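You operate a simulated robot arm through the tools that you are given. There is no shell and no other tool.

The job below is to be done with a simulated robot arm. You get a single attempt, and the scene is never put back.

JOB
Put things in order on the top of table marked outfeed. At the end: the padlock in yellow stands where the green tag marked full stood; the small can with red band stands where the pad in green with yellow grip stood; the green tag marked full stands where the small can with red band stood; the pad in green with yellow grip is on the teal square board; whatever was shut is shut again. Leave all else as you found it, and nothing knocked over.
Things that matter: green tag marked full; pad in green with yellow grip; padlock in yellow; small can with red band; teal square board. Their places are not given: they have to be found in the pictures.

Only the result counts: the job must be done as asked and must still hold three seconds after the hand-in. Knocking over, shifting, dropping, spilling or breaking anything else fails it.

ROBOT AND FRAMES
A 7-joint arm with a two-finger parallel gripper, fixed in place. Base frame: the origin is at the foot of the arm, x ahead of it, y to its left, z up; the work surface is at about z = 0.86. Readings come in m, degrees, newtons and seconds.
With the tool pointing down near the work surface it reaches from about 0.1 to 0.64 m from the base axis. Its first joint turns from -66.0 to 66.0 degrees. Payload 1.57 kg.
The TCP is the grasp point between the finger pads, 0.03 m short of the fingertips. In the tool frame z runs along the fingers and y along their closing line. Largest opening 0.08 m; finger width 0.017, thickness 0.012; the body of the gripper, 0.04 by 0.082 m, starts 0.08 m behind the TCP.
Orientation is that of the tool frame in the base frame, as [roll, pitch, yaw] about the fixed x, y, z axes, in that order (R = Rz(yaw) Ry(pitch) Rx(roll)). With the fingers straight down and closing along the base's y, the tool's x points along the base's -x, its y along +y and its z along -z.

CONTROLS
- The arm moves only by the tool drive_tool. Its argument "targets" is a list of rows, each a list of 7 numbers: the shift along the base's x, y, z in m, then the turn, a rotation vector about the base's x, y, z in degrees, then the gripper command, from -1 (fully open) to 1 (shut), values between in proportion. In form: [[dx, dy, dz, ax, ay, az, hand], ...]. A call has 1 to 20 rows; each row is the pose to reach, as a shift and turn from the pose commanded when the call began. A row lasts 0.2 s, in which the tool goes at most 0.05 m and 8.6 degrees; a call with a longer step from one row to the next is refused whole, and so is a gripper value outside its range. Where a pose cannot be reached the arm comes as near as it can. A force on the tool above 40 N (or 10 N above the force at the start of the call, whichever is more), or a blocked arm, ends the call early, and 0.2 s more pass. Each finger travels about 0.072 m/s and halts on what it meets, pressing with about 30 N; the grip force reading is that of the motor and also rises with nothing between the fingers. The clock runs only during rows and for 0.2 s after the last one: add rows that repeat a pose to give the fingers time. It gives the time, the measured TCP pose, the force on the tool (base axes), the opening and the grip force at its end, in the units of the frame above (readings bear some noise), with the torque about the TCP (base axes, N m) and any sound that the robot's microphone picked up, and new pictures: "show" is both (left out), scene, wrist or none.
- Cameras (640 x 400 px; columns grow to the right, rows downward): "scene" is fixed at [0.0632, 0.4405, 1.4259]; the picture's right is [-0.69, -0.72, 0.00], its down [-0.40, 0.39, -0.83] and it looks along [0.60, -0.58, -0.56] (base axes); focal length 335 px, centre (320, 200). "wrist" rides on the gripper at [0.072, -0.007, -0.122] in the tool frame; the picture's right is [0.09, 1.00, 0.00], its down [-0.84, 0.08, -0.54] and it looks along [-0.54, 0.05, 0.84] (tool axes); focal length 238 px, centre (320, 200).
- probe_pixels(camera, pixels): for up to 12 pixels [column, row] of the newest picture of that camera ("zoom" is the newest enlarged one), the place [x, y, z] in the base frame of the surface seen there, good to about 0.002 m. No time passes.
- close_up(camera, box): a new picture of the part [left, top, right, bottom] of that camera's present view, enlarged. No time passes.
- hand_in(): hands the job in; it is judged then, once.

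Open the gripper and draw the arm clear of the work before you hand the job in, unless the task says otherwise.

The tools are called by a JSON object that holds its "fn" and its "kwargs". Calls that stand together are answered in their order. drive_tool: Moves the arm, as the interface text tells. Its arguments: {"type":"object","properties":{"targets":{"type":"array"},"show":{"type":"string","enum":["both","scene","wrist","none"]}},"required":["targets"]} The other tools are called the same way: probe_pixels (camera, pixels) gives the place of the surface under pixels of a picture; close_up (camera, box) takes an enlarged picture of a part of a camera's view; hand_in () hands the job in.

At the start:

```text
time: 0.0
eef_pos: [0.3869, -0.0975, 1.1401]
tool_rot: [180.0, 0.1, 180.0]
ft_force: [-0.1, -0.8, -0.2]
moment: [0.0, -0.04, -0.02]
gripper_width: 0.0799
finger_force: 0.0
```

scene: 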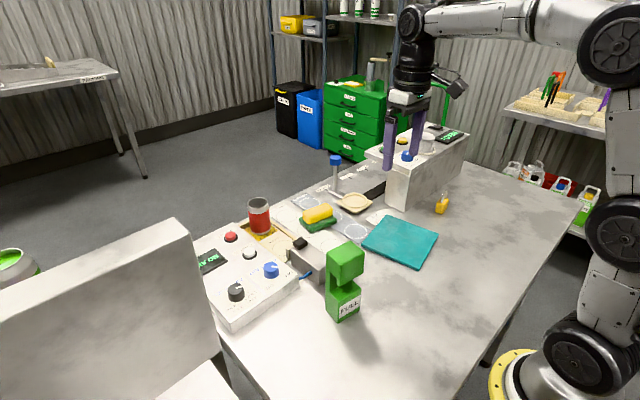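
wrist: 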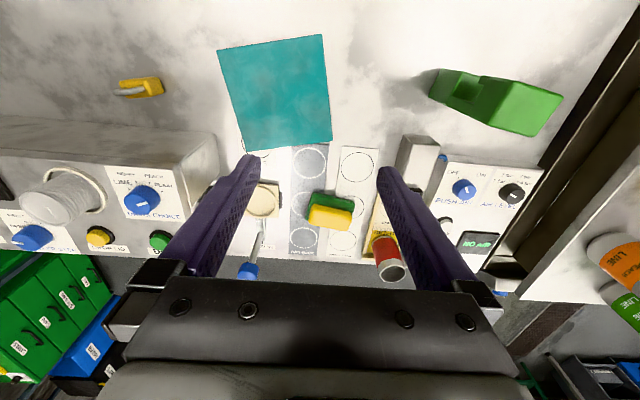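

The scene picture shows the green tag "FULL" near (343,283), the can with red band near (259,215), the sponge-like pad near (317,217), the padlock near (441,206) and the teal board near (400,241). I take close-ups to see the details.

{"fn": "close_up", "kwargs": {"camera": "scene", "box": [190, 170, 390, 295]}}

{"fn": "close_up", "kwargs": {"camera": "wrist", "box": [200, 120, 460, 290]}}

{"fn": "close_up", "kwargs": {"camera": "scene", "box": [340, 110, 500, 230]}}

{"fn": "close_up", "kwargs": {"camera": "scene", "box": [290, 200, 450, 330]}}

```text
3.20 times, centred on (290, 232) of scene
```

zoom: 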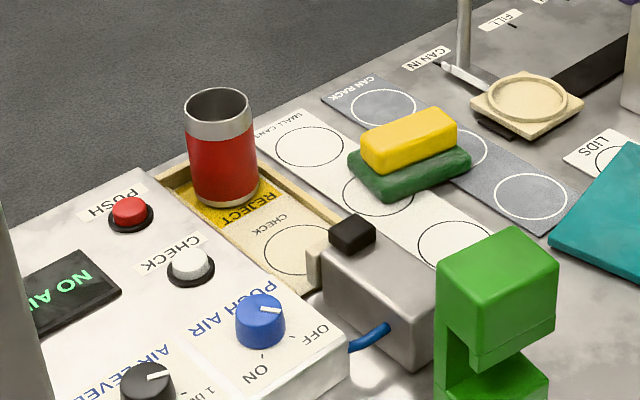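

```text
2.35 times, centred on (330, 205) of wrist
```

zoom: 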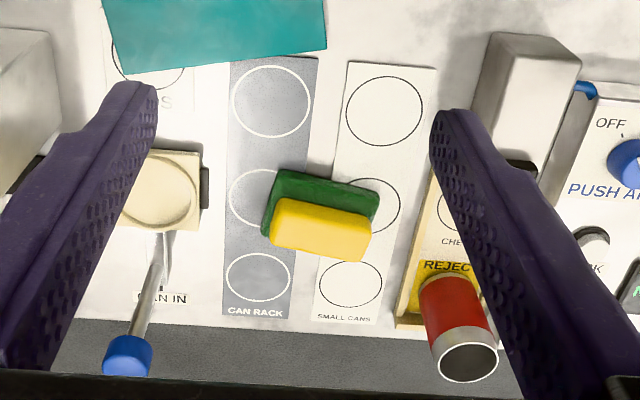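

```text
3.33 times, centred on (420, 170) of scene
```

zoom: 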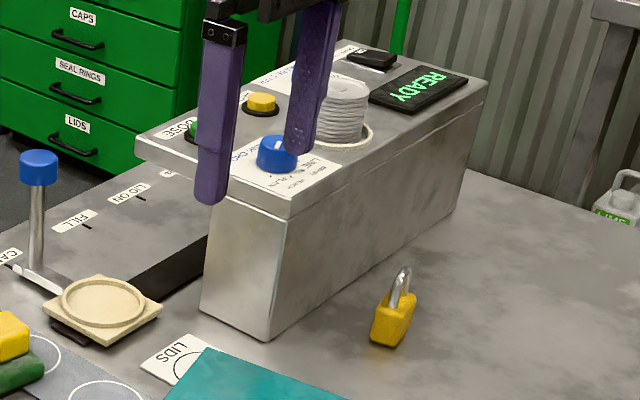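

```text
3.08 times, centred on (370, 265) of scene
```

zoom: 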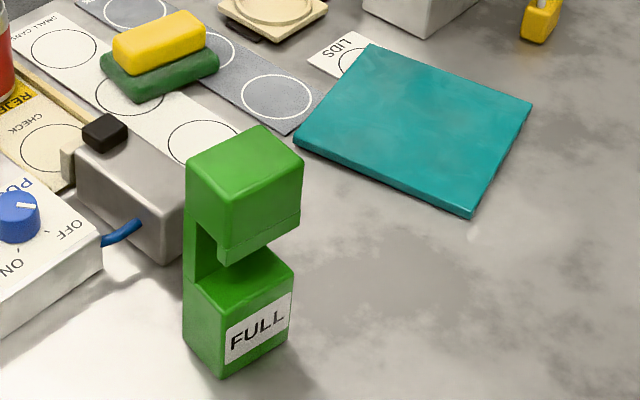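

The tag is a C-shaped green block, the pad is a two-layer sponge, the can stands on a tray marked REJECT. I now probe points on the newest zoom (tag, board, pad) and on the scene and wrist pictures.

{"fn": "probe_pixels", "kwargs": {"camera": "zoom", "pixels": [[262, 128], [300, 165], [225, 195], [190, 160], [222, 375], [292, 340], [293, 268], [187, 345], [370, 48], [531, 105], [470, 215], [297, 140]]}}

{"fn": "probe_pixels", "kwargs": {"camera": "scene", "pixels": [[259, 225], [250, 205], [258, 199], [268, 205], [247, 228], [270, 231], [258, 236], [281, 240], [300, 220], [318, 213], [332, 224], [441, 208]]}}

{"fn": "probe_pixels", "kwargs": {"camera": "wrist", "pixels": [[308, 209], [352, 214], [350, 228], [309, 222], [314, 193], [352, 199], [372, 236], [392, 272], [395, 255], [140, 88], [120, 92], [160, 88]]}}

```text
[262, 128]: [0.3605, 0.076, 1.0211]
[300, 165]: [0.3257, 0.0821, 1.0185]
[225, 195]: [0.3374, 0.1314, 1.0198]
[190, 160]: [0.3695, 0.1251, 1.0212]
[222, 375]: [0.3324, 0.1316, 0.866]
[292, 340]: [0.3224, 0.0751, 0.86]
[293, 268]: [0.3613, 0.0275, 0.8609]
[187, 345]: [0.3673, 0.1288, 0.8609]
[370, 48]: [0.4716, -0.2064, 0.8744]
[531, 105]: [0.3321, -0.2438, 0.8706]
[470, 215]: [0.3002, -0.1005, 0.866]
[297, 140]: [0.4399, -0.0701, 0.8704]
```

```text
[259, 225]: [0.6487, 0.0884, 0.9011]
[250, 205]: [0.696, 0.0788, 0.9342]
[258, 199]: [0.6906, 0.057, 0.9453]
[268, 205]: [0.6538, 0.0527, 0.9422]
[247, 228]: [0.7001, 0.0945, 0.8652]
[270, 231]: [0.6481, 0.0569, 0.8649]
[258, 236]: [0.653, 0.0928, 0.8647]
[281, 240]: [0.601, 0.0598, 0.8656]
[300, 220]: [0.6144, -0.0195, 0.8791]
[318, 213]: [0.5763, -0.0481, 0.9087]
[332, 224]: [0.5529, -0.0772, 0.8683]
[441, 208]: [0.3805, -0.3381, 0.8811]
```

```text
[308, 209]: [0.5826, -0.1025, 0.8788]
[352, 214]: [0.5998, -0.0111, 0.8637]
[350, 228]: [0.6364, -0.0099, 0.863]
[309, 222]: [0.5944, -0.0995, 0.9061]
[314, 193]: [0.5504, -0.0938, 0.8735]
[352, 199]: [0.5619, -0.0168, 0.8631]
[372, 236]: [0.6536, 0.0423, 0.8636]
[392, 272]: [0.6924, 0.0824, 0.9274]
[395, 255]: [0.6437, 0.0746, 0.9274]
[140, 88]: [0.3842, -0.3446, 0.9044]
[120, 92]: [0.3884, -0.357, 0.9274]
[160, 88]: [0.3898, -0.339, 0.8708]
```

The can is at roughly (0.67, 0.07), near the reach limit, so it needs precise measuring. I take close-ups of the can, pad and padlock.

{"fn": "close_up", "kwargs": {"camera": "scene", "box": [220, 180, 300, 260]}}

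{"fn": "close_up", "kwargs": {"camera": "wrist", "box": [360, 190, 440, 300]}}

```text
5.00 times, centred on (260, 220) of scene
```

zoom: 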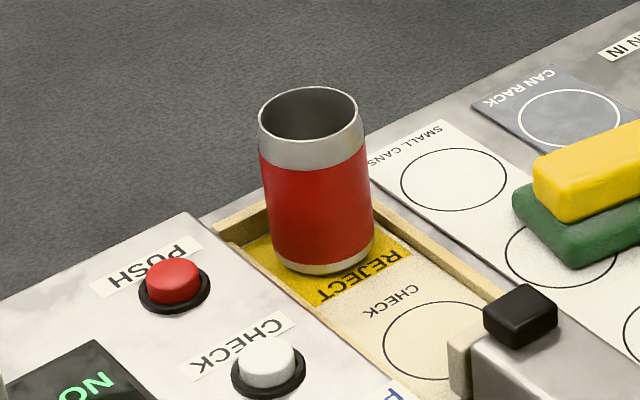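

```text
3.64 times, centred on (400, 245) of wrist
```

zoom: 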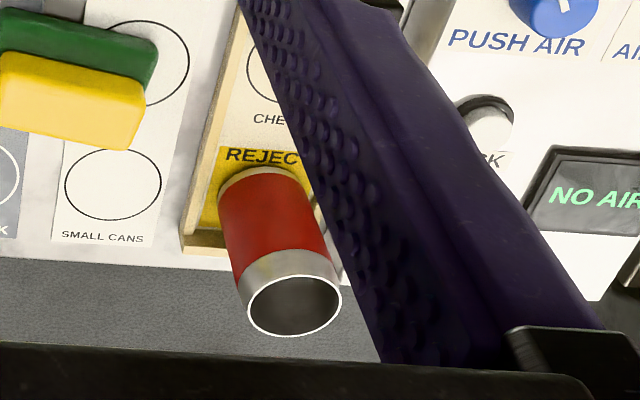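

I re-take the can zoom in the scene view, so its pixels can be probed: the rim ((258,130),(363,122),(310,87),(310,140)) and the tray walls.

{"fn": "close_up", "kwargs": {"camera": "scene", "box": [220, 180, 300, 260]}}

{"fn": "probe_pixels", "kwargs": {"camera": "zoom", "pixels": [[262, 132], [362, 125], [310, 88], [318, 143], [275, 258], [372, 245], [325, 273], [320, 210], [300, 115], [235, 225], [440, 240], [400, 200]]}}

{"fn": "probe_pixels", "kwargs": {"camera": "zoom", "pixels": [[216, 232], [265, 205], [390, 380], [420, 222], [480, 270], [500, 290], [455, 360], [465, 385], [540, 300], [560, 250], [600, 180], [520, 195]]}}

```text
5.00 times, centred on (260, 220) of scene
```

zoom: 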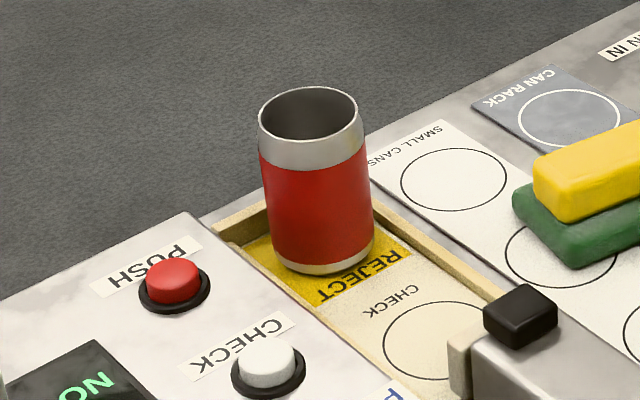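

```text
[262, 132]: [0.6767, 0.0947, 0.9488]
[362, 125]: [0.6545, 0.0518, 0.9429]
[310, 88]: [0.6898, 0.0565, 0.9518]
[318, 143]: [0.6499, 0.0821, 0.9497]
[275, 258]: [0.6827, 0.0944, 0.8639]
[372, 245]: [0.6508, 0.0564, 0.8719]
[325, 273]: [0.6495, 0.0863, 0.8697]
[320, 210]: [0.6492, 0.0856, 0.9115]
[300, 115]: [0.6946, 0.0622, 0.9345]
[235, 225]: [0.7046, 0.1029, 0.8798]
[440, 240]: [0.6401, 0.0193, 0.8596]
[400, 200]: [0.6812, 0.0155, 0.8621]
```

```text
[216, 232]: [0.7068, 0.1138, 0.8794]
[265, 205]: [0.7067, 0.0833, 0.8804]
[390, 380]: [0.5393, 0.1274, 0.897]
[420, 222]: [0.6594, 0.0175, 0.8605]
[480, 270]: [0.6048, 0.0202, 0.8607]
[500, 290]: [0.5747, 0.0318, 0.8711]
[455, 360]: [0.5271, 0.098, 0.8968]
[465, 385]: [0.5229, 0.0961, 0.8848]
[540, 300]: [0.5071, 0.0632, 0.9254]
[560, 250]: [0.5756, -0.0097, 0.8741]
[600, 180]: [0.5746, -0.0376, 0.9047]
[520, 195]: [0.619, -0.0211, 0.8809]
```

The can's centre comes out near (0.669, 0.073), its rim at z≈0.95 and its foot at z≈0.865. Next I measure the pad in a wrist zoom, where its layers are seen from above.

{"fn": "close_up", "kwargs": {"camera": "wrist", "box": [285, 170, 375, 250]}}

{"fn": "close_up", "kwargs": {"camera": "scene", "box": [290, 190, 350, 240]}}

```text
5.00 times, centred on (330, 210) of wrist
```

zoom: 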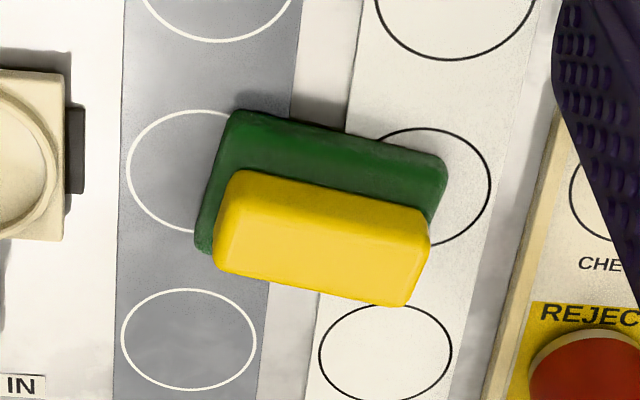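

```text
8.00 times, centred on (320, 215) of scene
```

zoom: 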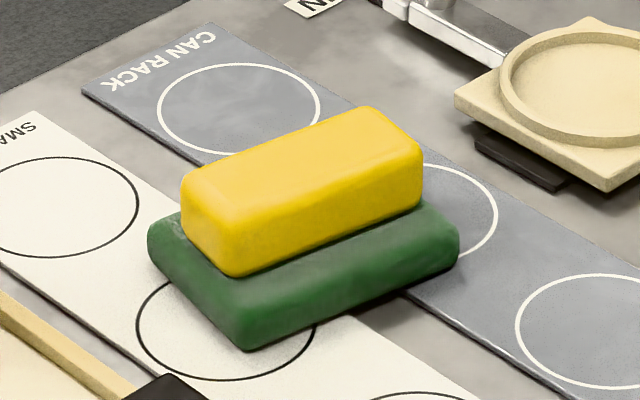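

I probe the pad's corners in this scene zoom: yellow top at (190,185), (370,108), (420,150), (232,232) and the green layer's corners and foot.

{"fn": "probe_pixels", "kwargs": {"camera": "zoom", "pixels": [[195, 185], [365, 112], [415, 150], [238, 228], [305, 170], [237, 270], [415, 205], [155, 225], [240, 315], [455, 230], [245, 348], [455, 262]]}}

{"fn": "probe_pixels", "kwargs": {"camera": "zoom", "pixels": [[310, 240], [350, 260], [350, 295], [192, 270], [190, 300], [152, 255], [560, 150], [470, 90], [600, 25], [620, 180], [520, 170], [400, 10]]}}

{"fn": "probe_pixels", "kwargs": {"camera": "scene", "pixels": [[335, 158], [336, 185], [353, 202], [395, 205], [420, 195], [300, 242], [312, 262], [330, 255], [365, 165], [428, 146], [407, 156], [408, 210]]}}

{"fn": "close_up", "kwargs": {"camera": "wrist", "box": [95, 55, 185, 115]}}

{"fn": "close_up", "kwargs": {"camera": "scene", "box": [415, 180, 465, 230]}}

```text
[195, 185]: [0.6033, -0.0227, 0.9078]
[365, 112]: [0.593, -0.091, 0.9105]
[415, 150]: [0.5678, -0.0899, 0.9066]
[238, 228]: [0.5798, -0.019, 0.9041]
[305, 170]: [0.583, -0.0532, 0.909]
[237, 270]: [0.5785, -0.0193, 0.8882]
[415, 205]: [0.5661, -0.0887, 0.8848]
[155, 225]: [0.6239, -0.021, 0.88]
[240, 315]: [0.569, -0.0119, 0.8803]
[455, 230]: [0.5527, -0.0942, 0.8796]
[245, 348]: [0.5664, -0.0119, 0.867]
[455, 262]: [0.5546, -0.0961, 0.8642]
```

```text
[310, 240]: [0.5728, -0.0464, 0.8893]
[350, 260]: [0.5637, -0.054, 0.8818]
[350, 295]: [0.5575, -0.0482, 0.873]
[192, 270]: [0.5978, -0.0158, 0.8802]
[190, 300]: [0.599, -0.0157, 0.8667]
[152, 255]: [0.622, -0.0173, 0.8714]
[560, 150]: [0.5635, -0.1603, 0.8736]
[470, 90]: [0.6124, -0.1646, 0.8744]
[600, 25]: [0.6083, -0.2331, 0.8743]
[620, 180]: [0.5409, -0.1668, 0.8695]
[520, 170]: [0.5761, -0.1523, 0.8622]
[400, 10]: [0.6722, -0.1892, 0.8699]
```

```text
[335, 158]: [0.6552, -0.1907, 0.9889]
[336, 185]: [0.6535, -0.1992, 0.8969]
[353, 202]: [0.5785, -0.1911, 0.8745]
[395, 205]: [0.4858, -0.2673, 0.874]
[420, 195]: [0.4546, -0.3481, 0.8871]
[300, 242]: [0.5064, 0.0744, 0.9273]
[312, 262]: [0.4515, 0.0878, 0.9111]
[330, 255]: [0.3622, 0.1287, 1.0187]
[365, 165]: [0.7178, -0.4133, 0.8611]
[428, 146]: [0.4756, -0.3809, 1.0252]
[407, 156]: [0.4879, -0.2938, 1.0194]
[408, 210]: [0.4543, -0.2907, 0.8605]
```

```text
6.67 times, centred on (140, 85) of wrist
```

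zoom: 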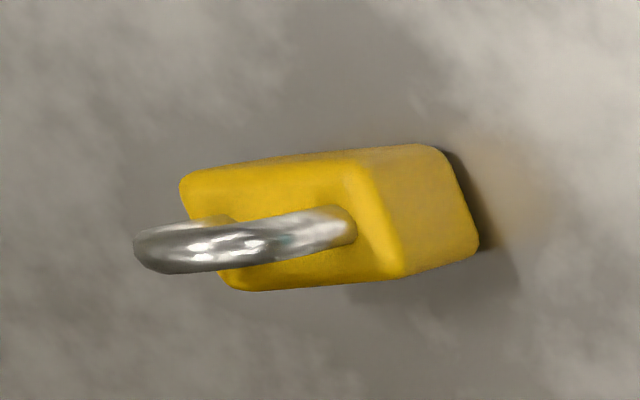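

```text
8.00 times, centred on (440, 205) of scene
```

zoom: 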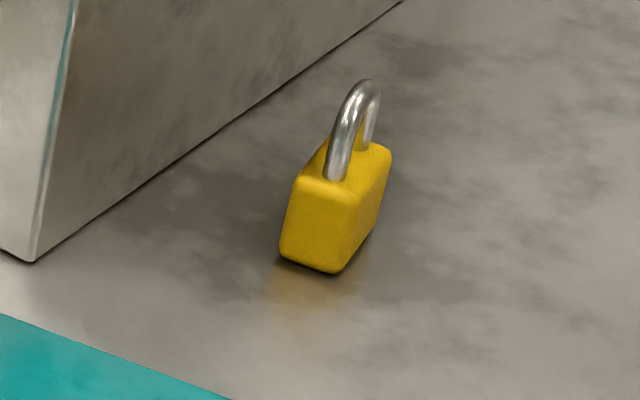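

The pad's centre is about (0.587, -0.057), its long axis turned about -9° from the base y axis, with the yellow grip at z 0.881–0.909 and about 0.03 wide. I move over the pad while turning the tool by 81° so that the fingers close across the short side.

{"fn": "drive_tool", "kwargs": {"targets": [[0.02, 0.004, -0.006, 0, 0, 8.1, -1], [0.04, 0.008, -0.012, 0, 0, 16.2, -1], [0.06, 0.012, -0.018, 0, 0, 24.3, -1], [0.08, 0.016, -0.024, 0, 0, 32.4, -1], [0.1, 0.02, -0.03, 0, 0, 40.5, -1], [0.12, 0.024, -0.036, 0, 0, 48.6, -1], [0.14, 0.028, -0.042, 0, 0, 56.7, -1], [0.16, 0.032, -0.048, 0, 0, 64.8, -1], [0.18, 0.036, -0.054, 0, 0, 72.9, -1], [0.2, 0.0405, -0.06, 0, 0, 81, -1], [0.2, 0.0405, -0.06, 0, 0, 81, -1]]}}

```text
time: 2.4
eef_pos: [0.5869, -0.0574, 1.079]
tool_rot: [180.0, -0.1, -98.9]
ft_force: [-0.1, -0.5, -0.1]
moment: [0.03, 0.01, -0.02]
gripper_width: 0.0799
finger_force: 0.0
```

scene: 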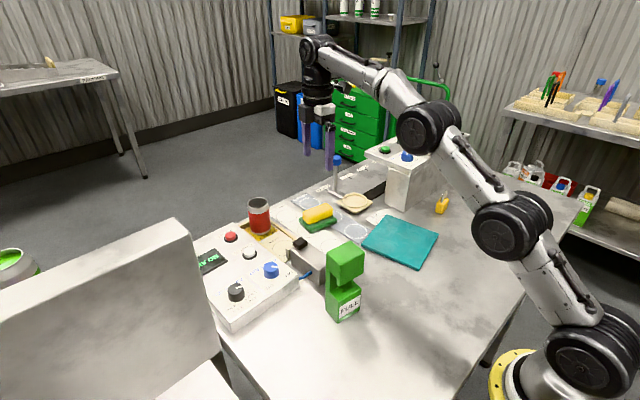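
wrist: 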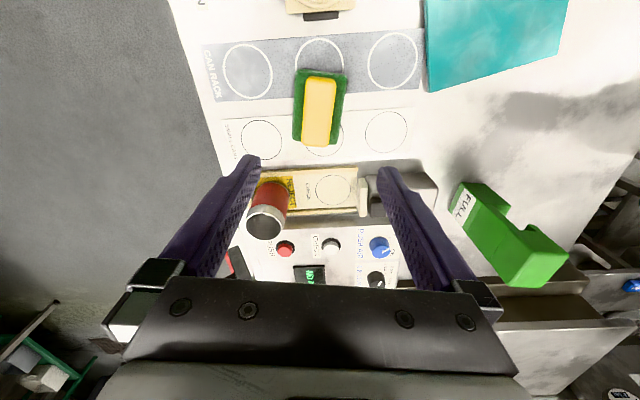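

The pose was reached, and the pad appears square to the fingers at (320,108) in the wrist view. I probe its yellow corners again from above to refine the centre.

{"fn": "close_up", "kwargs": {"camera": "wrist", "box": [270, 55, 370, 155]}}

{"fn": "probe_pixels", "kwargs": {"camera": "wrist", "pixels": [[309, 82], [335, 85], [330, 142], [307, 140], [319, 110], [298, 70], [346, 74], [341, 128], [295, 138], [320, 90], [316, 135]]}}

```text
4.00 times, centred on (320, 105) of wrist
```

zoom: 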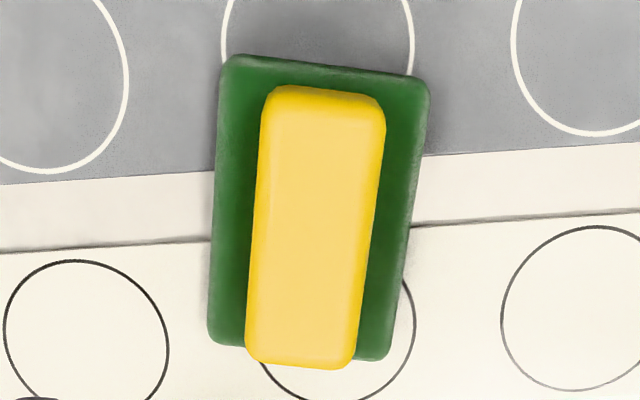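

```text
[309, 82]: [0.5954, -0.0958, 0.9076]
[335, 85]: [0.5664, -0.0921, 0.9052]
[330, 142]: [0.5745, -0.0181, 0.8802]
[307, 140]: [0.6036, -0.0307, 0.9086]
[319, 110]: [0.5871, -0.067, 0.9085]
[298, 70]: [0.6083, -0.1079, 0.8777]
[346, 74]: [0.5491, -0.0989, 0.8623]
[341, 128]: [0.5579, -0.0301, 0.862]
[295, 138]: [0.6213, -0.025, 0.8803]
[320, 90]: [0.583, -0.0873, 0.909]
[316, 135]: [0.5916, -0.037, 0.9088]
```

I refine with the zoomed view: yellow side edges at rows 150 and 300, and the pad's green edges.

{"fn": "probe_pixels", "kwargs": {"camera": "zoom", "pixels": [[268, 150], [378, 150], [256, 300], [358, 300], [325, 105], [303, 352], [224, 130], [418, 160], [213, 300], [395, 300], [325, 70], [315, 230]]}}

```text
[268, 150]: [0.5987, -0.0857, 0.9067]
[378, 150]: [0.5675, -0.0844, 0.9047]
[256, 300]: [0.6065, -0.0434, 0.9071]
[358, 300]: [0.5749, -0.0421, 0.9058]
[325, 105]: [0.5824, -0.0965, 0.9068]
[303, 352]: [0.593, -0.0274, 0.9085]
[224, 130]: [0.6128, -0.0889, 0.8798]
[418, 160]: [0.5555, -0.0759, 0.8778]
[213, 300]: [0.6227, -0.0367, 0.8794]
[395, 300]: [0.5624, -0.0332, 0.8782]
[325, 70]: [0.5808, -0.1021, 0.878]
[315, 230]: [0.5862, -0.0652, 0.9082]
```

The yellow grip is centred at (0.588, -0.058), 0.031 wide, turned -10°. I descend so that the fingertips stop about 4 mm above the green layer, then close.

{"fn": "drive_tool", "kwargs": {"targets": [[0.001, -0.0006, -0.045, 0, 0, -1, -1], [0.001, -0.0006, -0.09, 0, 0, -1, -1], [0.001, -0.0006, -0.125, 0, 0, -1, -1], [0.001, -0.0006, -0.15, 0, 0, -1, -1], [0.001, -0.0006, -0.165, 0, 0, -1, -1], [0.001, -0.0006, -0.165, 0, 0, -1, -1]]}}

```text
time: 3.8
eef_pos: [0.5875, -0.0587, 0.9149]
tool_rot: [180.0, 0.1, -100.0]
ft_force: [0.2, 0.3, 0.1]
moment: [-0.02, 0.04, 0.01]
gripper_width: 0.0802
finger_force: 0.0
```

scene: 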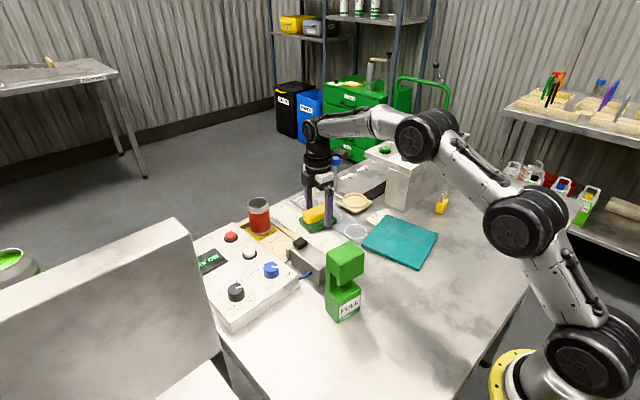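
wrist: 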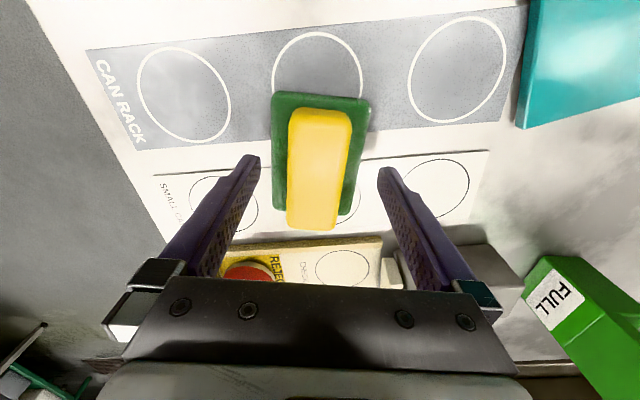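

The fingers straddle the yellow grip with no contact force. I close the gripper now.

{"fn": "drive_tool", "kwargs": {"targets": [[0, 0, 0, 0, 0, 0, 1], [0, 0, 0, 0, 0, 0, 1], [0, 0, 0, 0, 0, 0, 1], [0, 0, 0, 0, 0, 0, 1], [0, 0, 0, 0, 0, 0, 1]]}}

```text
time: 5.0
eef_pos: [0.5878, -0.0589, 0.9148]
tool_rot: [179.9, 0.0, -99.9]
ft_force: [1.2, 0.0, 0.6]
moment: [0.03, -0.04, -0.01]
gripper_width: 0.0348
finger_force: 29.9
```

scene: 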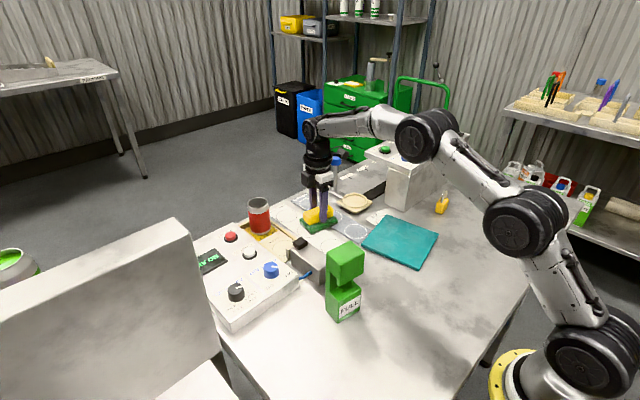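
wrist: 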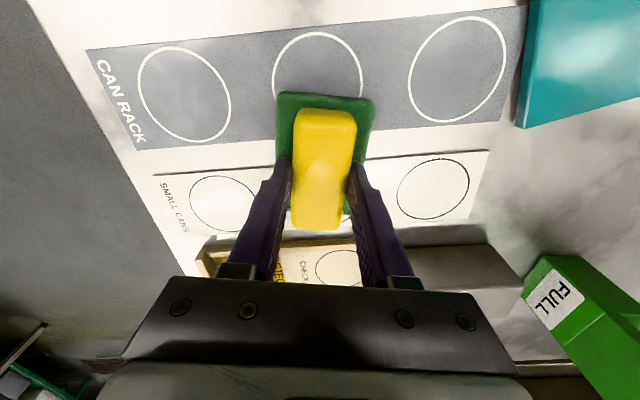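

The pad is held (opening 0.0348). I lift it 0.10 m and look, and also probe the teal board's surface.

{"fn": "drive_tool", "kwargs": {"targets": [[0, 0, 0.02, 0, 0, 0, 1], [0, 0, 0.05, 0, 0, 0, 1], [0, 0, 0.09, 0, 0, 0, 1], [0, 0, 0.12, 0, 0, 0, 1], [0, 0, 0.12, 0, 0, 0, 1]]}}

{"fn": "probe_pixels", "kwargs": {"camera": "scene", "pixels": [[400, 241], [390, 218], [436, 235], [416, 267], [365, 243], [400, 230], [405, 255], [380, 240], [420, 243]]}}

```text
time: 6.2
eef_pos: [0.5886, -0.0579, 1.0365]
tool_rot: [179.9, 0.1, -99.9]
ft_force: [0.2, 0.7, -0.4]
moment: [0.0, 0.01, -0.04]
gripper_width: 0.0353
finger_force: 29.6
```

scene: 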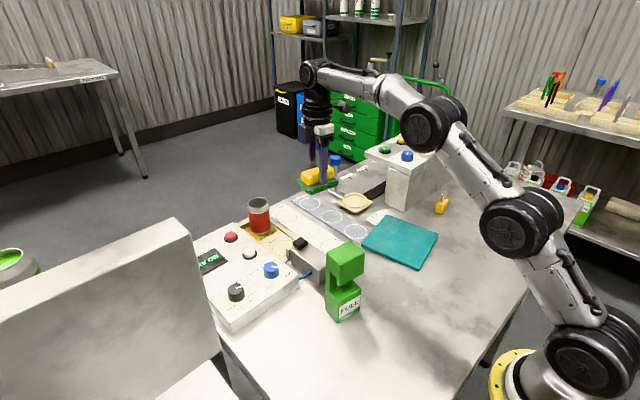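
wrist: 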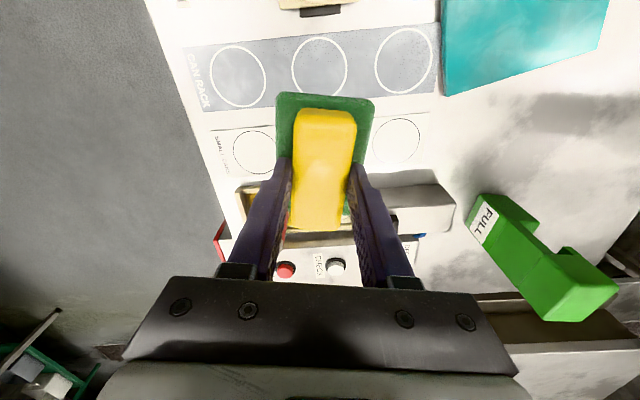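

```text
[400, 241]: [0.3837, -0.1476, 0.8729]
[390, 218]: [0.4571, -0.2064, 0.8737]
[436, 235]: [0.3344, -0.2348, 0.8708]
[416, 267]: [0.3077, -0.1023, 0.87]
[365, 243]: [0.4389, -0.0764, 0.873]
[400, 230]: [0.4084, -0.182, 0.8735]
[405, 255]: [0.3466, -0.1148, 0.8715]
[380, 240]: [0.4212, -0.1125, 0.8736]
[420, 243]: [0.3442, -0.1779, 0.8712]
```

The pad is lifted cleanly and hangs level. I carry it over the board's centre (0.386, -0.155) at this height, and check before lowering.

{"fn": "drive_tool", "kwargs": {"targets": [[-0.03, -0.0145, 0, 0, 0, 0, 1], [-0.07, -0.034, 0, 0, 0, 0, 1], [-0.11, -0.053, 0, 0, 0, 0, 1], [-0.15, -0.0725, 0, 0, 0, 0, 1], [-0.185, -0.089, 0, 0, 0, 0, 1], [-0.2019, -0.0974, 0, 0, 0, 0, 1], [-0.2019, -0.0974, -0.04, 0, 0, 0, 1], [-0.2019, -0.0974, -0.08, 0, 0, 0, 1], [-0.2019, -0.0974, -0.095, 0, 0, 0, 1], [-0.2019, -0.0974, -0.095, 0, 0, 0, 1]]}}

```text
time: 8.4
eef_pos: [0.3865, -0.1557, 0.9398]
tool_rot: [-179.9, 0.1, -100.0]
ft_force: [-1.0, -0.4, -0.1]
moment: [0.02, -0.03, 0.01]
gripper_width: 0.0353
finger_force: 30.0
```

scene: 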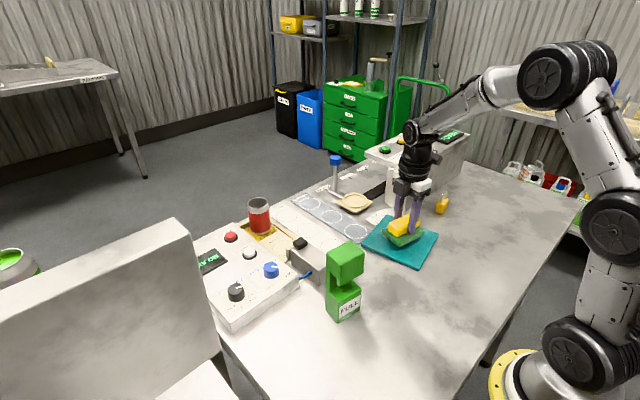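
wrist: 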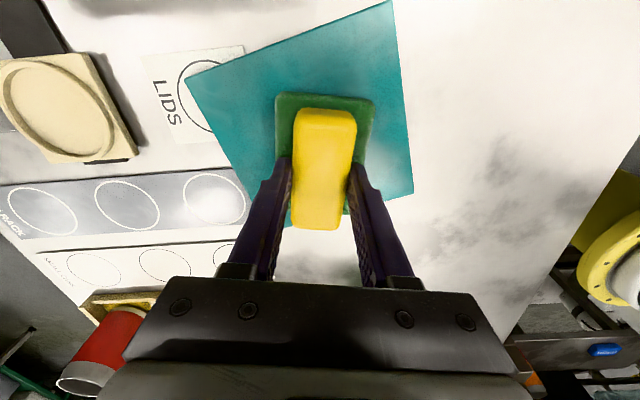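

The pad is above the board's middle. I lower it in small steps until it touches.

{"fn": "drive_tool", "kwargs": {"targets": [[0, 0, -0.005, 0, 0, 0, 1], [0, 0, -0.009, 0, 0, 0, 1], [0, 0, -0.011, 0, 0, 0, 1], [0, 0, -0.012, 0, 0, 0, 1]]}}

```text
time: 9.4
eef_pos: [0.3869, -0.1564, 0.9274]
tool_rot: [179.9, 0.0, -100.0]
ft_force: [0.0, -0.1, -1.1]
moment: [0.01, 0.01, -0.01]
gripper_width: 0.0348
finger_force: 29.7
```

scene: 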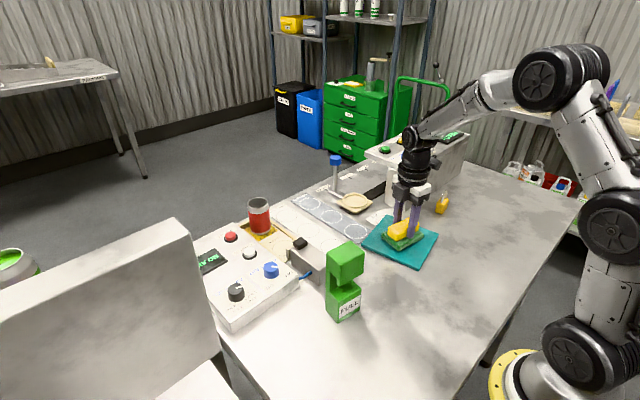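
wrist: 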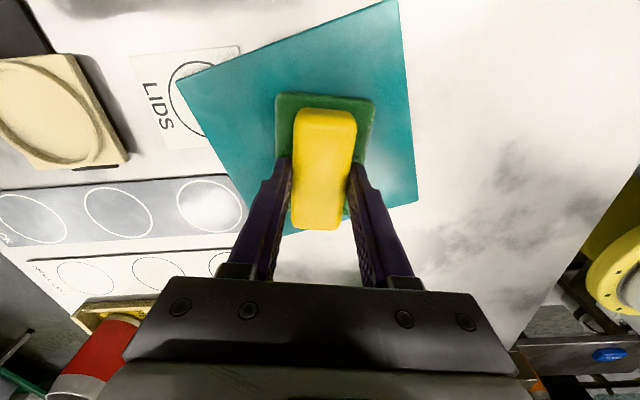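

The force is still near zero, so I lower in a few sub-millimetre steps and watch the force.

{"fn": "drive_tool", "kwargs": {"targets": [[0, 0, -0.0005, 0, 0, 0, 1], [0, 0, -0.001, 0, 0, 0, 1], [0, 0, -0.001, 0, 0, 0, 1]], "show": "none"}}

```text
time: 10.2
eef_pos: [0.387, -0.1543, 0.9263]
tool_rot: [-180.0, 0.0, -100.0]
ft_force: [0.4, -1.2, -0.6]
moment: [0.0, 0.01, 0.01]
gripper_width: 0.035
finger_force: 29.8
```

Still free at z≈0.927. I check the gap under the pad in the scene picture.

{"fn": "close_up", "kwargs": {"camera": "scene", "box": [370, 200, 440, 260]}}

{"fn": "drive_tool", "kwargs": {"targets": [[0, 0, -0.001, 0, 0, 0, 1], [0, 0, -0.0015, 0, 0, 0, 1], [0, 0, -0.0015, 0, 0, 0, 1]], "show": "scene"}}

```text
6.67 times, centred on (405, 230) of scene
```

zoom: 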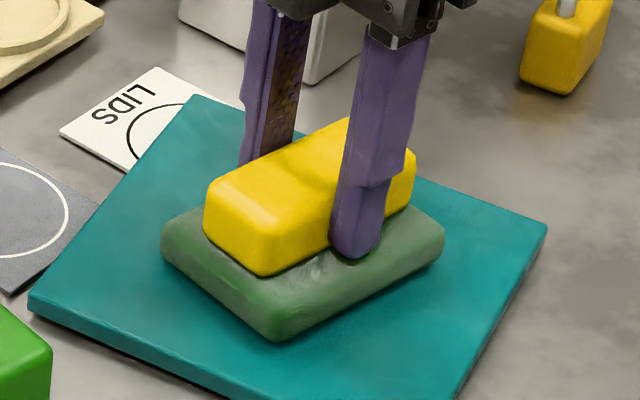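

```text
time: 11.0
eef_pos: [0.3854, -0.1556, 0.925]
tool_rot: [179.9, 0.0, -100.0]
ft_force: [0.3, -0.9, 0.1]
moment: [0.02, 0.01, -0.01]
gripper_width: 0.0351
finger_force: 30.3
```

scene: 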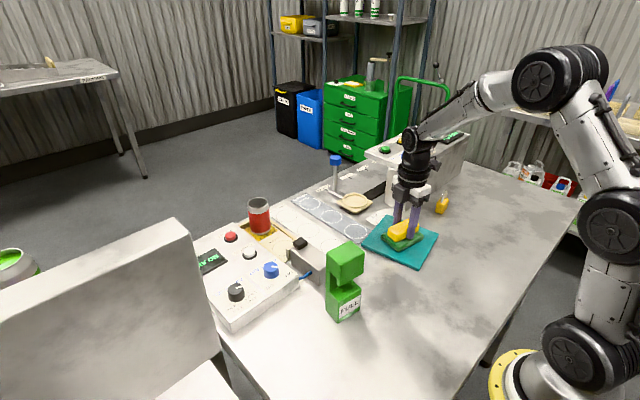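

No contact force yet; the gap is at most a millimetre or two. I lower one more step of 1 mm twice.

{"fn": "drive_tool", "kwargs": {"targets": [[0, 0, -0.001, 0, 0, 0, 1], [0, 0, -0.001, 0, 0, 0, 1]], "show": "none"}}

```text
time: 11.6
eef_pos: [0.3868, -0.1563, 0.9233]
tool_rot: [180.0, 0.0, -100.0]
ft_force: [-1.4, 1.2, 3.6]
moment: [0.0, -0.05, 0.01]
gripper_width: 0.0351
finger_force: 30.2
```

The upward force of 3.6 N shows the pad now rests on the board. I open the fingers and then rise straight up.

{"fn": "drive_tool", "kwargs": {"targets": [[0, 0, 0, 0, 0, 0, 0], [0, 0, 0, 0, 0, 0, -1], [0, 0, 0, 0, 0, 0, -1], [0, 0, 0, 0, 0, 0, -1], [0, 0, 0.02, 0, 0, 0, -1], [0, 0, 0.06, 0, 0, 0, -1], [0, 0, 0.105, 0, 0, 0, -1], [0, 0, 0.15, 0, 0, 0, -1], [0, 0, 0.195, 0, 0, 0, -1]]}}

```text
time: 13.6
eef_pos: [0.384, -0.1565, 1.1197]
tool_rot: [-180.0, -0.1, -100.0]
ft_force: [0.1, 0.1, 0.1]
moment: [0.0, -0.02, 0.0]
gripper_width: 0.0798
finger_force: 0.0
```

scene: 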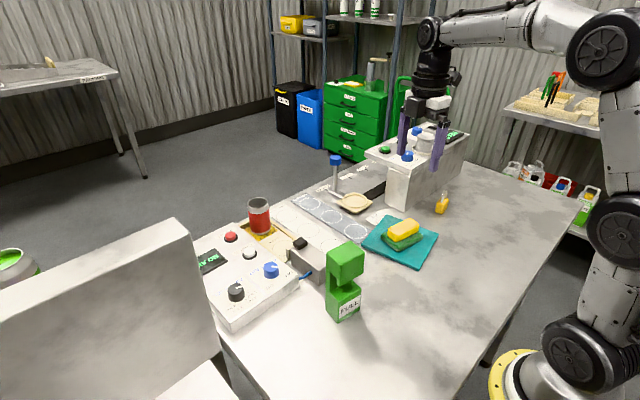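
wrist: 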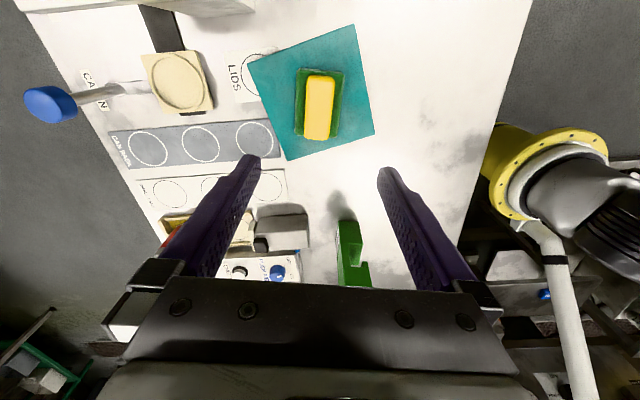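

The pad rests on the board. Before going to the can I measure the red button and panel beside the tray, since a finger will come near them.

{"fn": "close_up", "kwargs": {"camera": "scene", "box": [200, 190, 290, 270]}}

{"fn": "close_up", "kwargs": {"camera": "scene", "box": [220, 180, 300, 260]}}

{"fn": "probe_pixels", "kwargs": {"camera": "zoom", "pixels": [[172, 262], [172, 275], [172, 305], [205, 285], [187, 216], [215, 245], [265, 350], [230, 290], [330, 350], [248, 222], [430, 235], [450, 270]]}}

{"fn": "probe_pixels", "kwargs": {"camera": "zoom", "pixels": [[470, 280], [475, 290], [410, 230], [400, 230], [275, 300], [300, 330], [285, 345], [258, 190], [245, 245], [240, 215], [460, 275], [445, 262]]}}

```text
5.00 times, centred on (245, 230) of scene
```

zoom: 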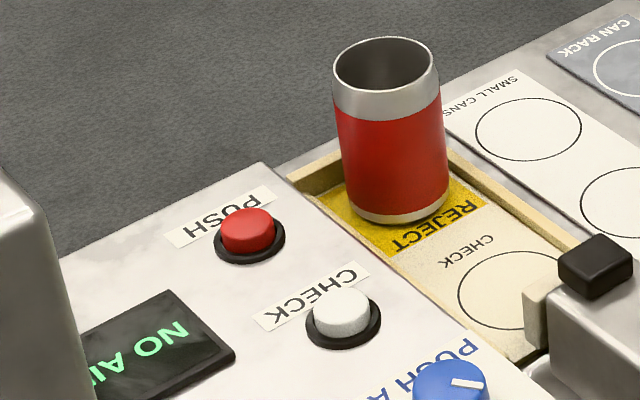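

```text
5.00 times, centred on (260, 220) of scene
```

zoom: 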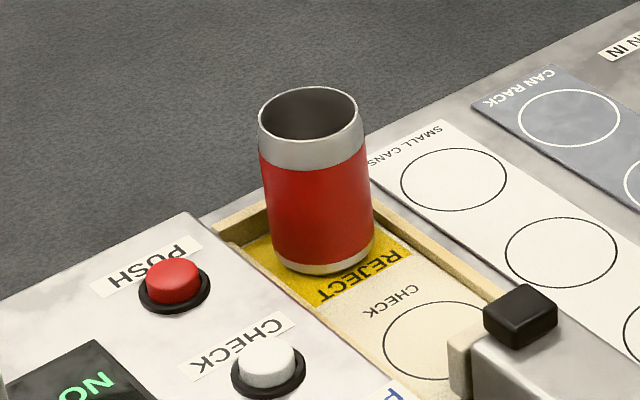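

```text
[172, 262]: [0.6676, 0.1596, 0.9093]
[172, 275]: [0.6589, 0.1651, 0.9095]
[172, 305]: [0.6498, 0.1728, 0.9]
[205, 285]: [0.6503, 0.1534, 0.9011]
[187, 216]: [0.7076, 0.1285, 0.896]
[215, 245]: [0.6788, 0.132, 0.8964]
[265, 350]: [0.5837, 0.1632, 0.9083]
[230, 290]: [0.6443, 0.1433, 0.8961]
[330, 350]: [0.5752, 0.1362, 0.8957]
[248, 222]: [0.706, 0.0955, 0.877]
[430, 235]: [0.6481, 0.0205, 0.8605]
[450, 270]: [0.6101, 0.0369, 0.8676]
```

```text
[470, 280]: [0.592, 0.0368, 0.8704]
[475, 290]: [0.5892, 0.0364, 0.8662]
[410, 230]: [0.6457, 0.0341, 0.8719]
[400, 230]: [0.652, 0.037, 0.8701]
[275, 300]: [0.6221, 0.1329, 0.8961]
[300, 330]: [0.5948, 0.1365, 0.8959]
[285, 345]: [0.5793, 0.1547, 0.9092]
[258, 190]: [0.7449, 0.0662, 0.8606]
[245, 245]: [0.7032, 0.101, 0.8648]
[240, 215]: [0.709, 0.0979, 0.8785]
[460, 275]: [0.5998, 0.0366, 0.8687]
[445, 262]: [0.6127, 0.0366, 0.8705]
```

The panel top is at z≈0.896 from y≈0.13 on, and the red button at (0.66, 0.163) tops out at 0.909, so I will keep the fingers above 0.90 and open only as far as needed. I turn the tool back and move to above the can's near side at z 1.12.

{"fn": "drive_tool", "kwargs": {"targets": [[0.0214, 0.0228, 0, 0, 0, -8, -1], [0.0428, 0.0456, 0, 0, 0, -16, -1], [0.0642, 0.0684, 0, 0, 0, -24, -1], [0.0856, 0.0912, 0, 0, 0, -32, -1], [0.107, 0.114, 0, 0, 0, -40, -1], [0.1284, 0.1368, 0, 0, 0, -48, -1], [0.1498, 0.1596, 0, 0, 0, -56, -1], [0.1712, 0.1824, 0, 0, 0, -64, -1], [0.1926, 0.2052, 0, 0, 0, -72, -1], [0.214, 0.228, 0, 0, 0, -80, -1], [0.245, 0.228, 0, 0, 0, -80, -1], [0.283, 0.228, 0, 0, 0, -80, -1], [0.283, 0.228, 0, 0, 0, -80, -1]]}}

```text
time: 16.4
eef_pos: [0.5888, 0.0677, 1.0964]
tool_rot: [-180.0, 0.0, 180.0]
ft_force: [-0.8, 1.6, 0.3]
moment: [0.01, 0.01, 0.03]
gripper_width: 0.08
finger_force: 0.1
out of reach, approached as far as the arm can: row 10, 11, 12, 13
```

scene: 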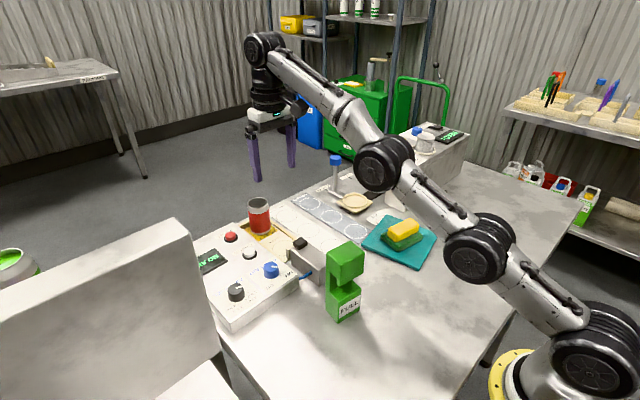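
wrist: 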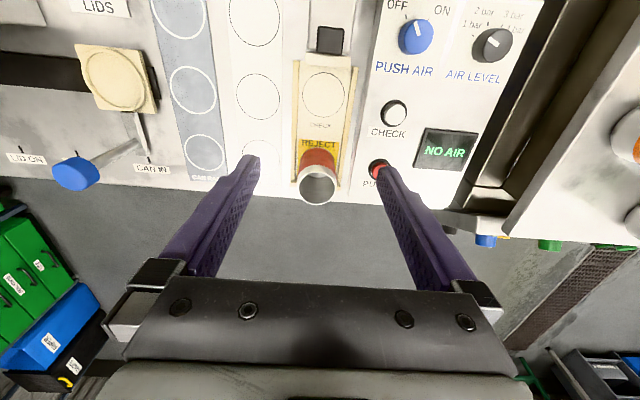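

The tool-down reach ends at about 0.59 m here, so the can needs a forward-tilted tool. I back off 0.1 m in x while tilting the fingers 30° outwards, which also shows which pose now counts as the commanded one.

{"fn": "drive_tool", "kwargs": {"targets": [[-0.025, 0, 0, 0, -7.5, 0, -1], [-0.05, 0, 0, 0, -15, 0, -1], [-0.075, 0, 0, 0, -22.5, 0, -1], [-0.1, 0, 0, 0, -30, 0, -1], [-0.1, 0, 0, 0, -30, 0, -1], [-0.1, 0, 0, 0, -30, 0, -1]]}}

```text
time: 17.8
eef_pos: [0.5659, 0.0836, 1.2401]
tool_rot: [-179.3, 22.1, 179.9]
ft_force: [-0.3, 0.5, -0.1]
moment: [-0.01, 0.01, -0.01]
gripper_width: 0.0799
finger_force: 0.2
out of reach, approached as far as the arm can: row 1, 2, 3, 4, 5, 6
```

scene: 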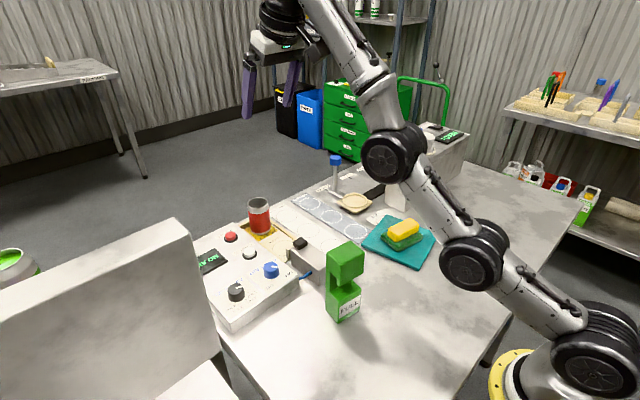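
wrist: 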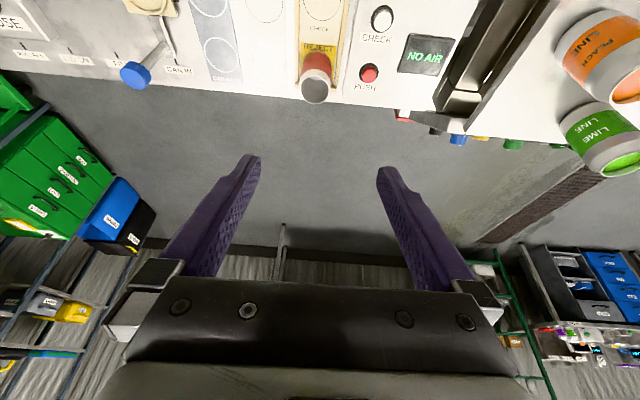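

The arm is stretched and stuck at a limit (0.566, 0.084, 1.240, tilt 22°). I back away to a well-reachable place while undoing most of the tilt, and read which commanded pose results.

{"fn": "drive_tool", "kwargs": {"targets": [[-0.03, -0.005, 0, 0, 5, 0, -1], [-0.06, -0.01, 0, 0, 10, 0, -1], [-0.09, -0.015, 0, 0, 15, 0, -1], [-0.12, -0.02, 0, 0, 20, 0, -1], [-0.12, -0.02, 0, 0, 20, 0, -1], [-0.12, -0.02, 0, 0, 20, 0, -1]]}}

```text
time: 19.2
eef_pos: [0.4477, 0.0633, 1.2391]
tool_rot: [-179.3, 2.1, 179.9]
ft_force: [0.7, -0.8, 0.1]
moment: [0.0, 0.01, -0.04]
gripper_width: 0.0802
finger_force: 0.0
out of reach, approached as far as the arm can: row 1, 2
```

scene: 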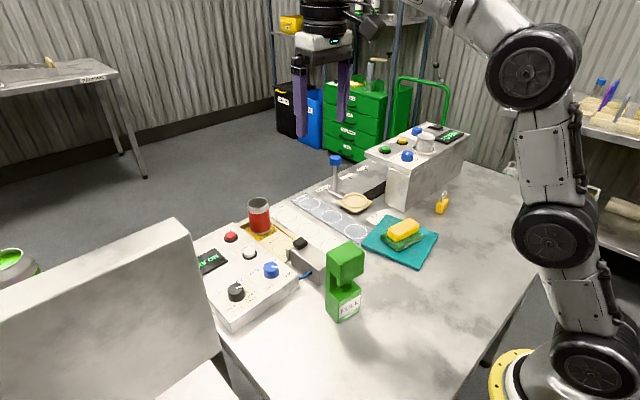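
wrist: 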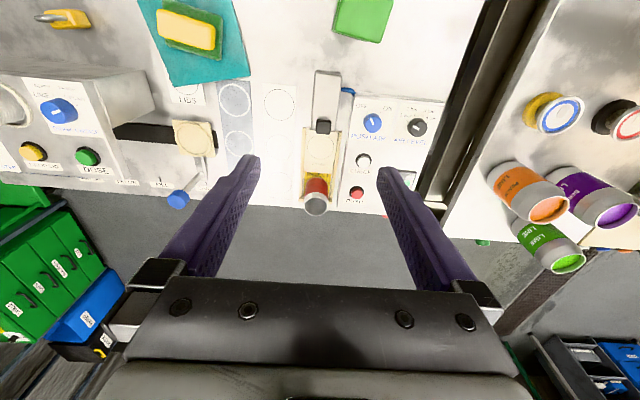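

So the commanded pose is reset to the reached one after a clipped move; the arm got stuck because it was fully stretched. From this bent posture I tilt the tool outwards in reach, at (0.45, 0.07), lowering to z≈1.12.

{"fn": "drive_tool", "kwargs": {"targets": [[0, 0.002, -0.02, 0, -7, 0, -1], [0, 0.004, -0.05, 0, -14, 0, -1], [0, 0.006, -0.08, 0, -21, 0, -1], [0, 0.008, -0.12, 0, -28, 0, -1], [0, 0.0094, -0.12, 0, -28, 0, -1]]}}

```text
time: 20.4
eef_pos: [0.448, 0.0704, 1.117]
tool_rot: [-179.3, 30.1, -180.0]
ft_force: [-0.6, -0.3, -0.4]
moment: [0.03, 0.0, 0.02]
gripper_width: 0.0799
finger_force: 0.0
```

scene: 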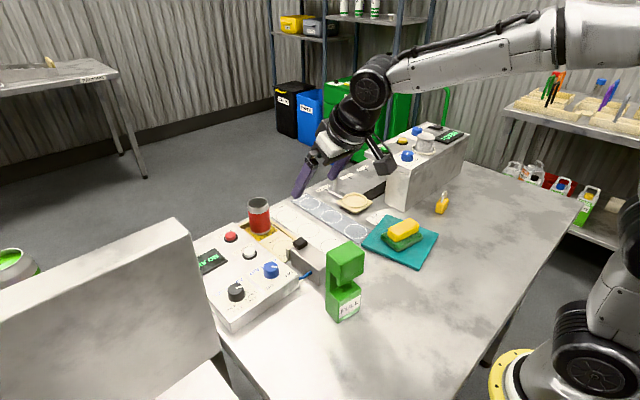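
wrist: 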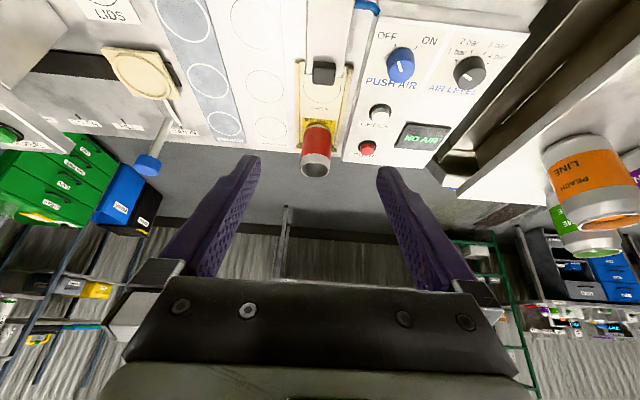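

The tilted posture works; the can shows at (316,155) in the wrist view. I move to 0.2 m behind the can along the tool axis, at about (0.569, 0.073, 1.105).

{"fn": "drive_tool", "kwargs": {"targets": [[0.03, 0.0005, -0.003, 0, 0, 0, -1], [0.06, 0.001, -0.006, 0, 0, 0, -1], [0.09, 0.001, -0.01, 0, 0, 0, -1], [0.121, 0.001, -0.013, 0, 0, 0, -1], [0.121, 0.001, -0.013, 0, 0, 0, -1]]}}

```text
time: 21.6
eef_pos: [0.5699, 0.0727, 1.1064]
tool_rot: [-179.3, 30.1, 180.0]
ft_force: [-0.1, -0.1, 0.0]
moment: [-0.04, 0.01, -0.01]
gripper_width: 0.08
finger_force: 0.1
```

scene: 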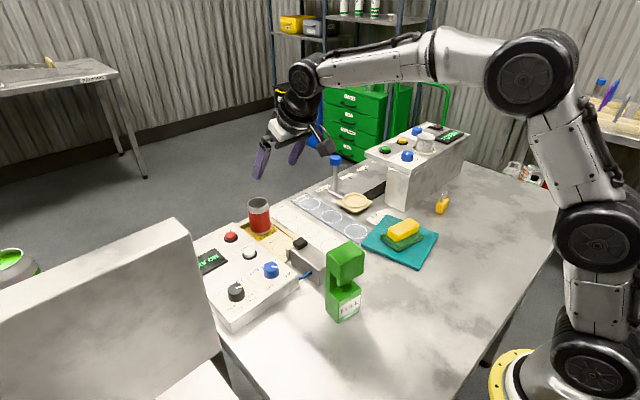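
wrist: 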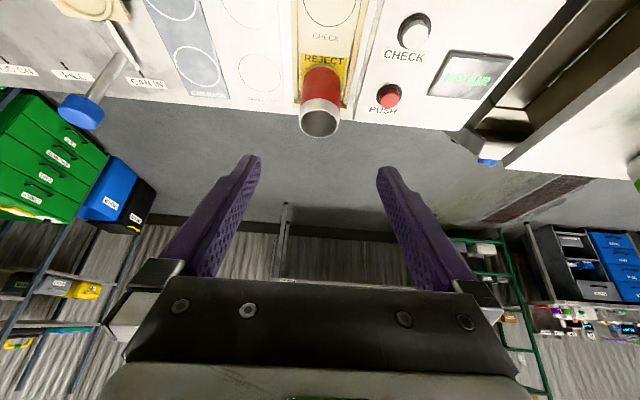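

The can is at (320,105) ahead of the fingers. I zoom in and probe its rim from this view to pin the centre down.

{"fn": "close_up", "kwargs": {"camera": "wrist", "box": [280, 50, 370, 150]}}

{"fn": "probe_pixels", "kwargs": {"camera": "wrist", "pixels": [[299, 115], [340, 115], [320, 101], [320, 136], [303, 85], [340, 85], [321, 85], [306, 130], [335, 130], [304, 103], [338, 103], [320, 110]]}}

```text
4.00 times, centred on (325, 100) of wrist
```

zoom: 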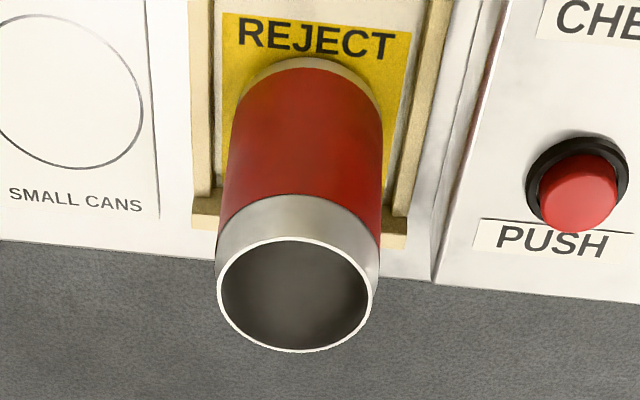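

```text
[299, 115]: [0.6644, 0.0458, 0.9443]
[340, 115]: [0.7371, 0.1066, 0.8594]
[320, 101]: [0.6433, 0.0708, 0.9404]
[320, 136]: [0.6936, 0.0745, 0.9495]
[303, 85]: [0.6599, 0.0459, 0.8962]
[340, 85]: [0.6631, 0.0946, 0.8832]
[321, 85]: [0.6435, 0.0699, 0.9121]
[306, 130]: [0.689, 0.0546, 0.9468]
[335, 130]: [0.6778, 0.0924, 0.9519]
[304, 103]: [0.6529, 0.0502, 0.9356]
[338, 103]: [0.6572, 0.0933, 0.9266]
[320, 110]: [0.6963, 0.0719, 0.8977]
```

I probe the can's side edges in the zoom to get the y centre more precisely.

{"fn": "probe_pixels", "kwargs": {"camera": "zoom", "pixels": [[236, 150], [379, 150], [228, 220], [374, 235], [221, 290], [370, 290], [295, 240], [297, 349], [305, 150], [305, 80], [215, 200], [412, 200]]}}

```text
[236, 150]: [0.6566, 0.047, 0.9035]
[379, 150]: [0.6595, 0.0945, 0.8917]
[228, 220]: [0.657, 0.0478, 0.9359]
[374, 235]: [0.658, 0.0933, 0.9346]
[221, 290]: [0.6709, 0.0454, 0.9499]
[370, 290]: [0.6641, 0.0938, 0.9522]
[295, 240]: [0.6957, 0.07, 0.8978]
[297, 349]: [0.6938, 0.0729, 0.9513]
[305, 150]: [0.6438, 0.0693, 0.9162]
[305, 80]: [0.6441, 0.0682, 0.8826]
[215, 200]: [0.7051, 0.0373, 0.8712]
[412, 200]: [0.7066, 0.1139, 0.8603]
```

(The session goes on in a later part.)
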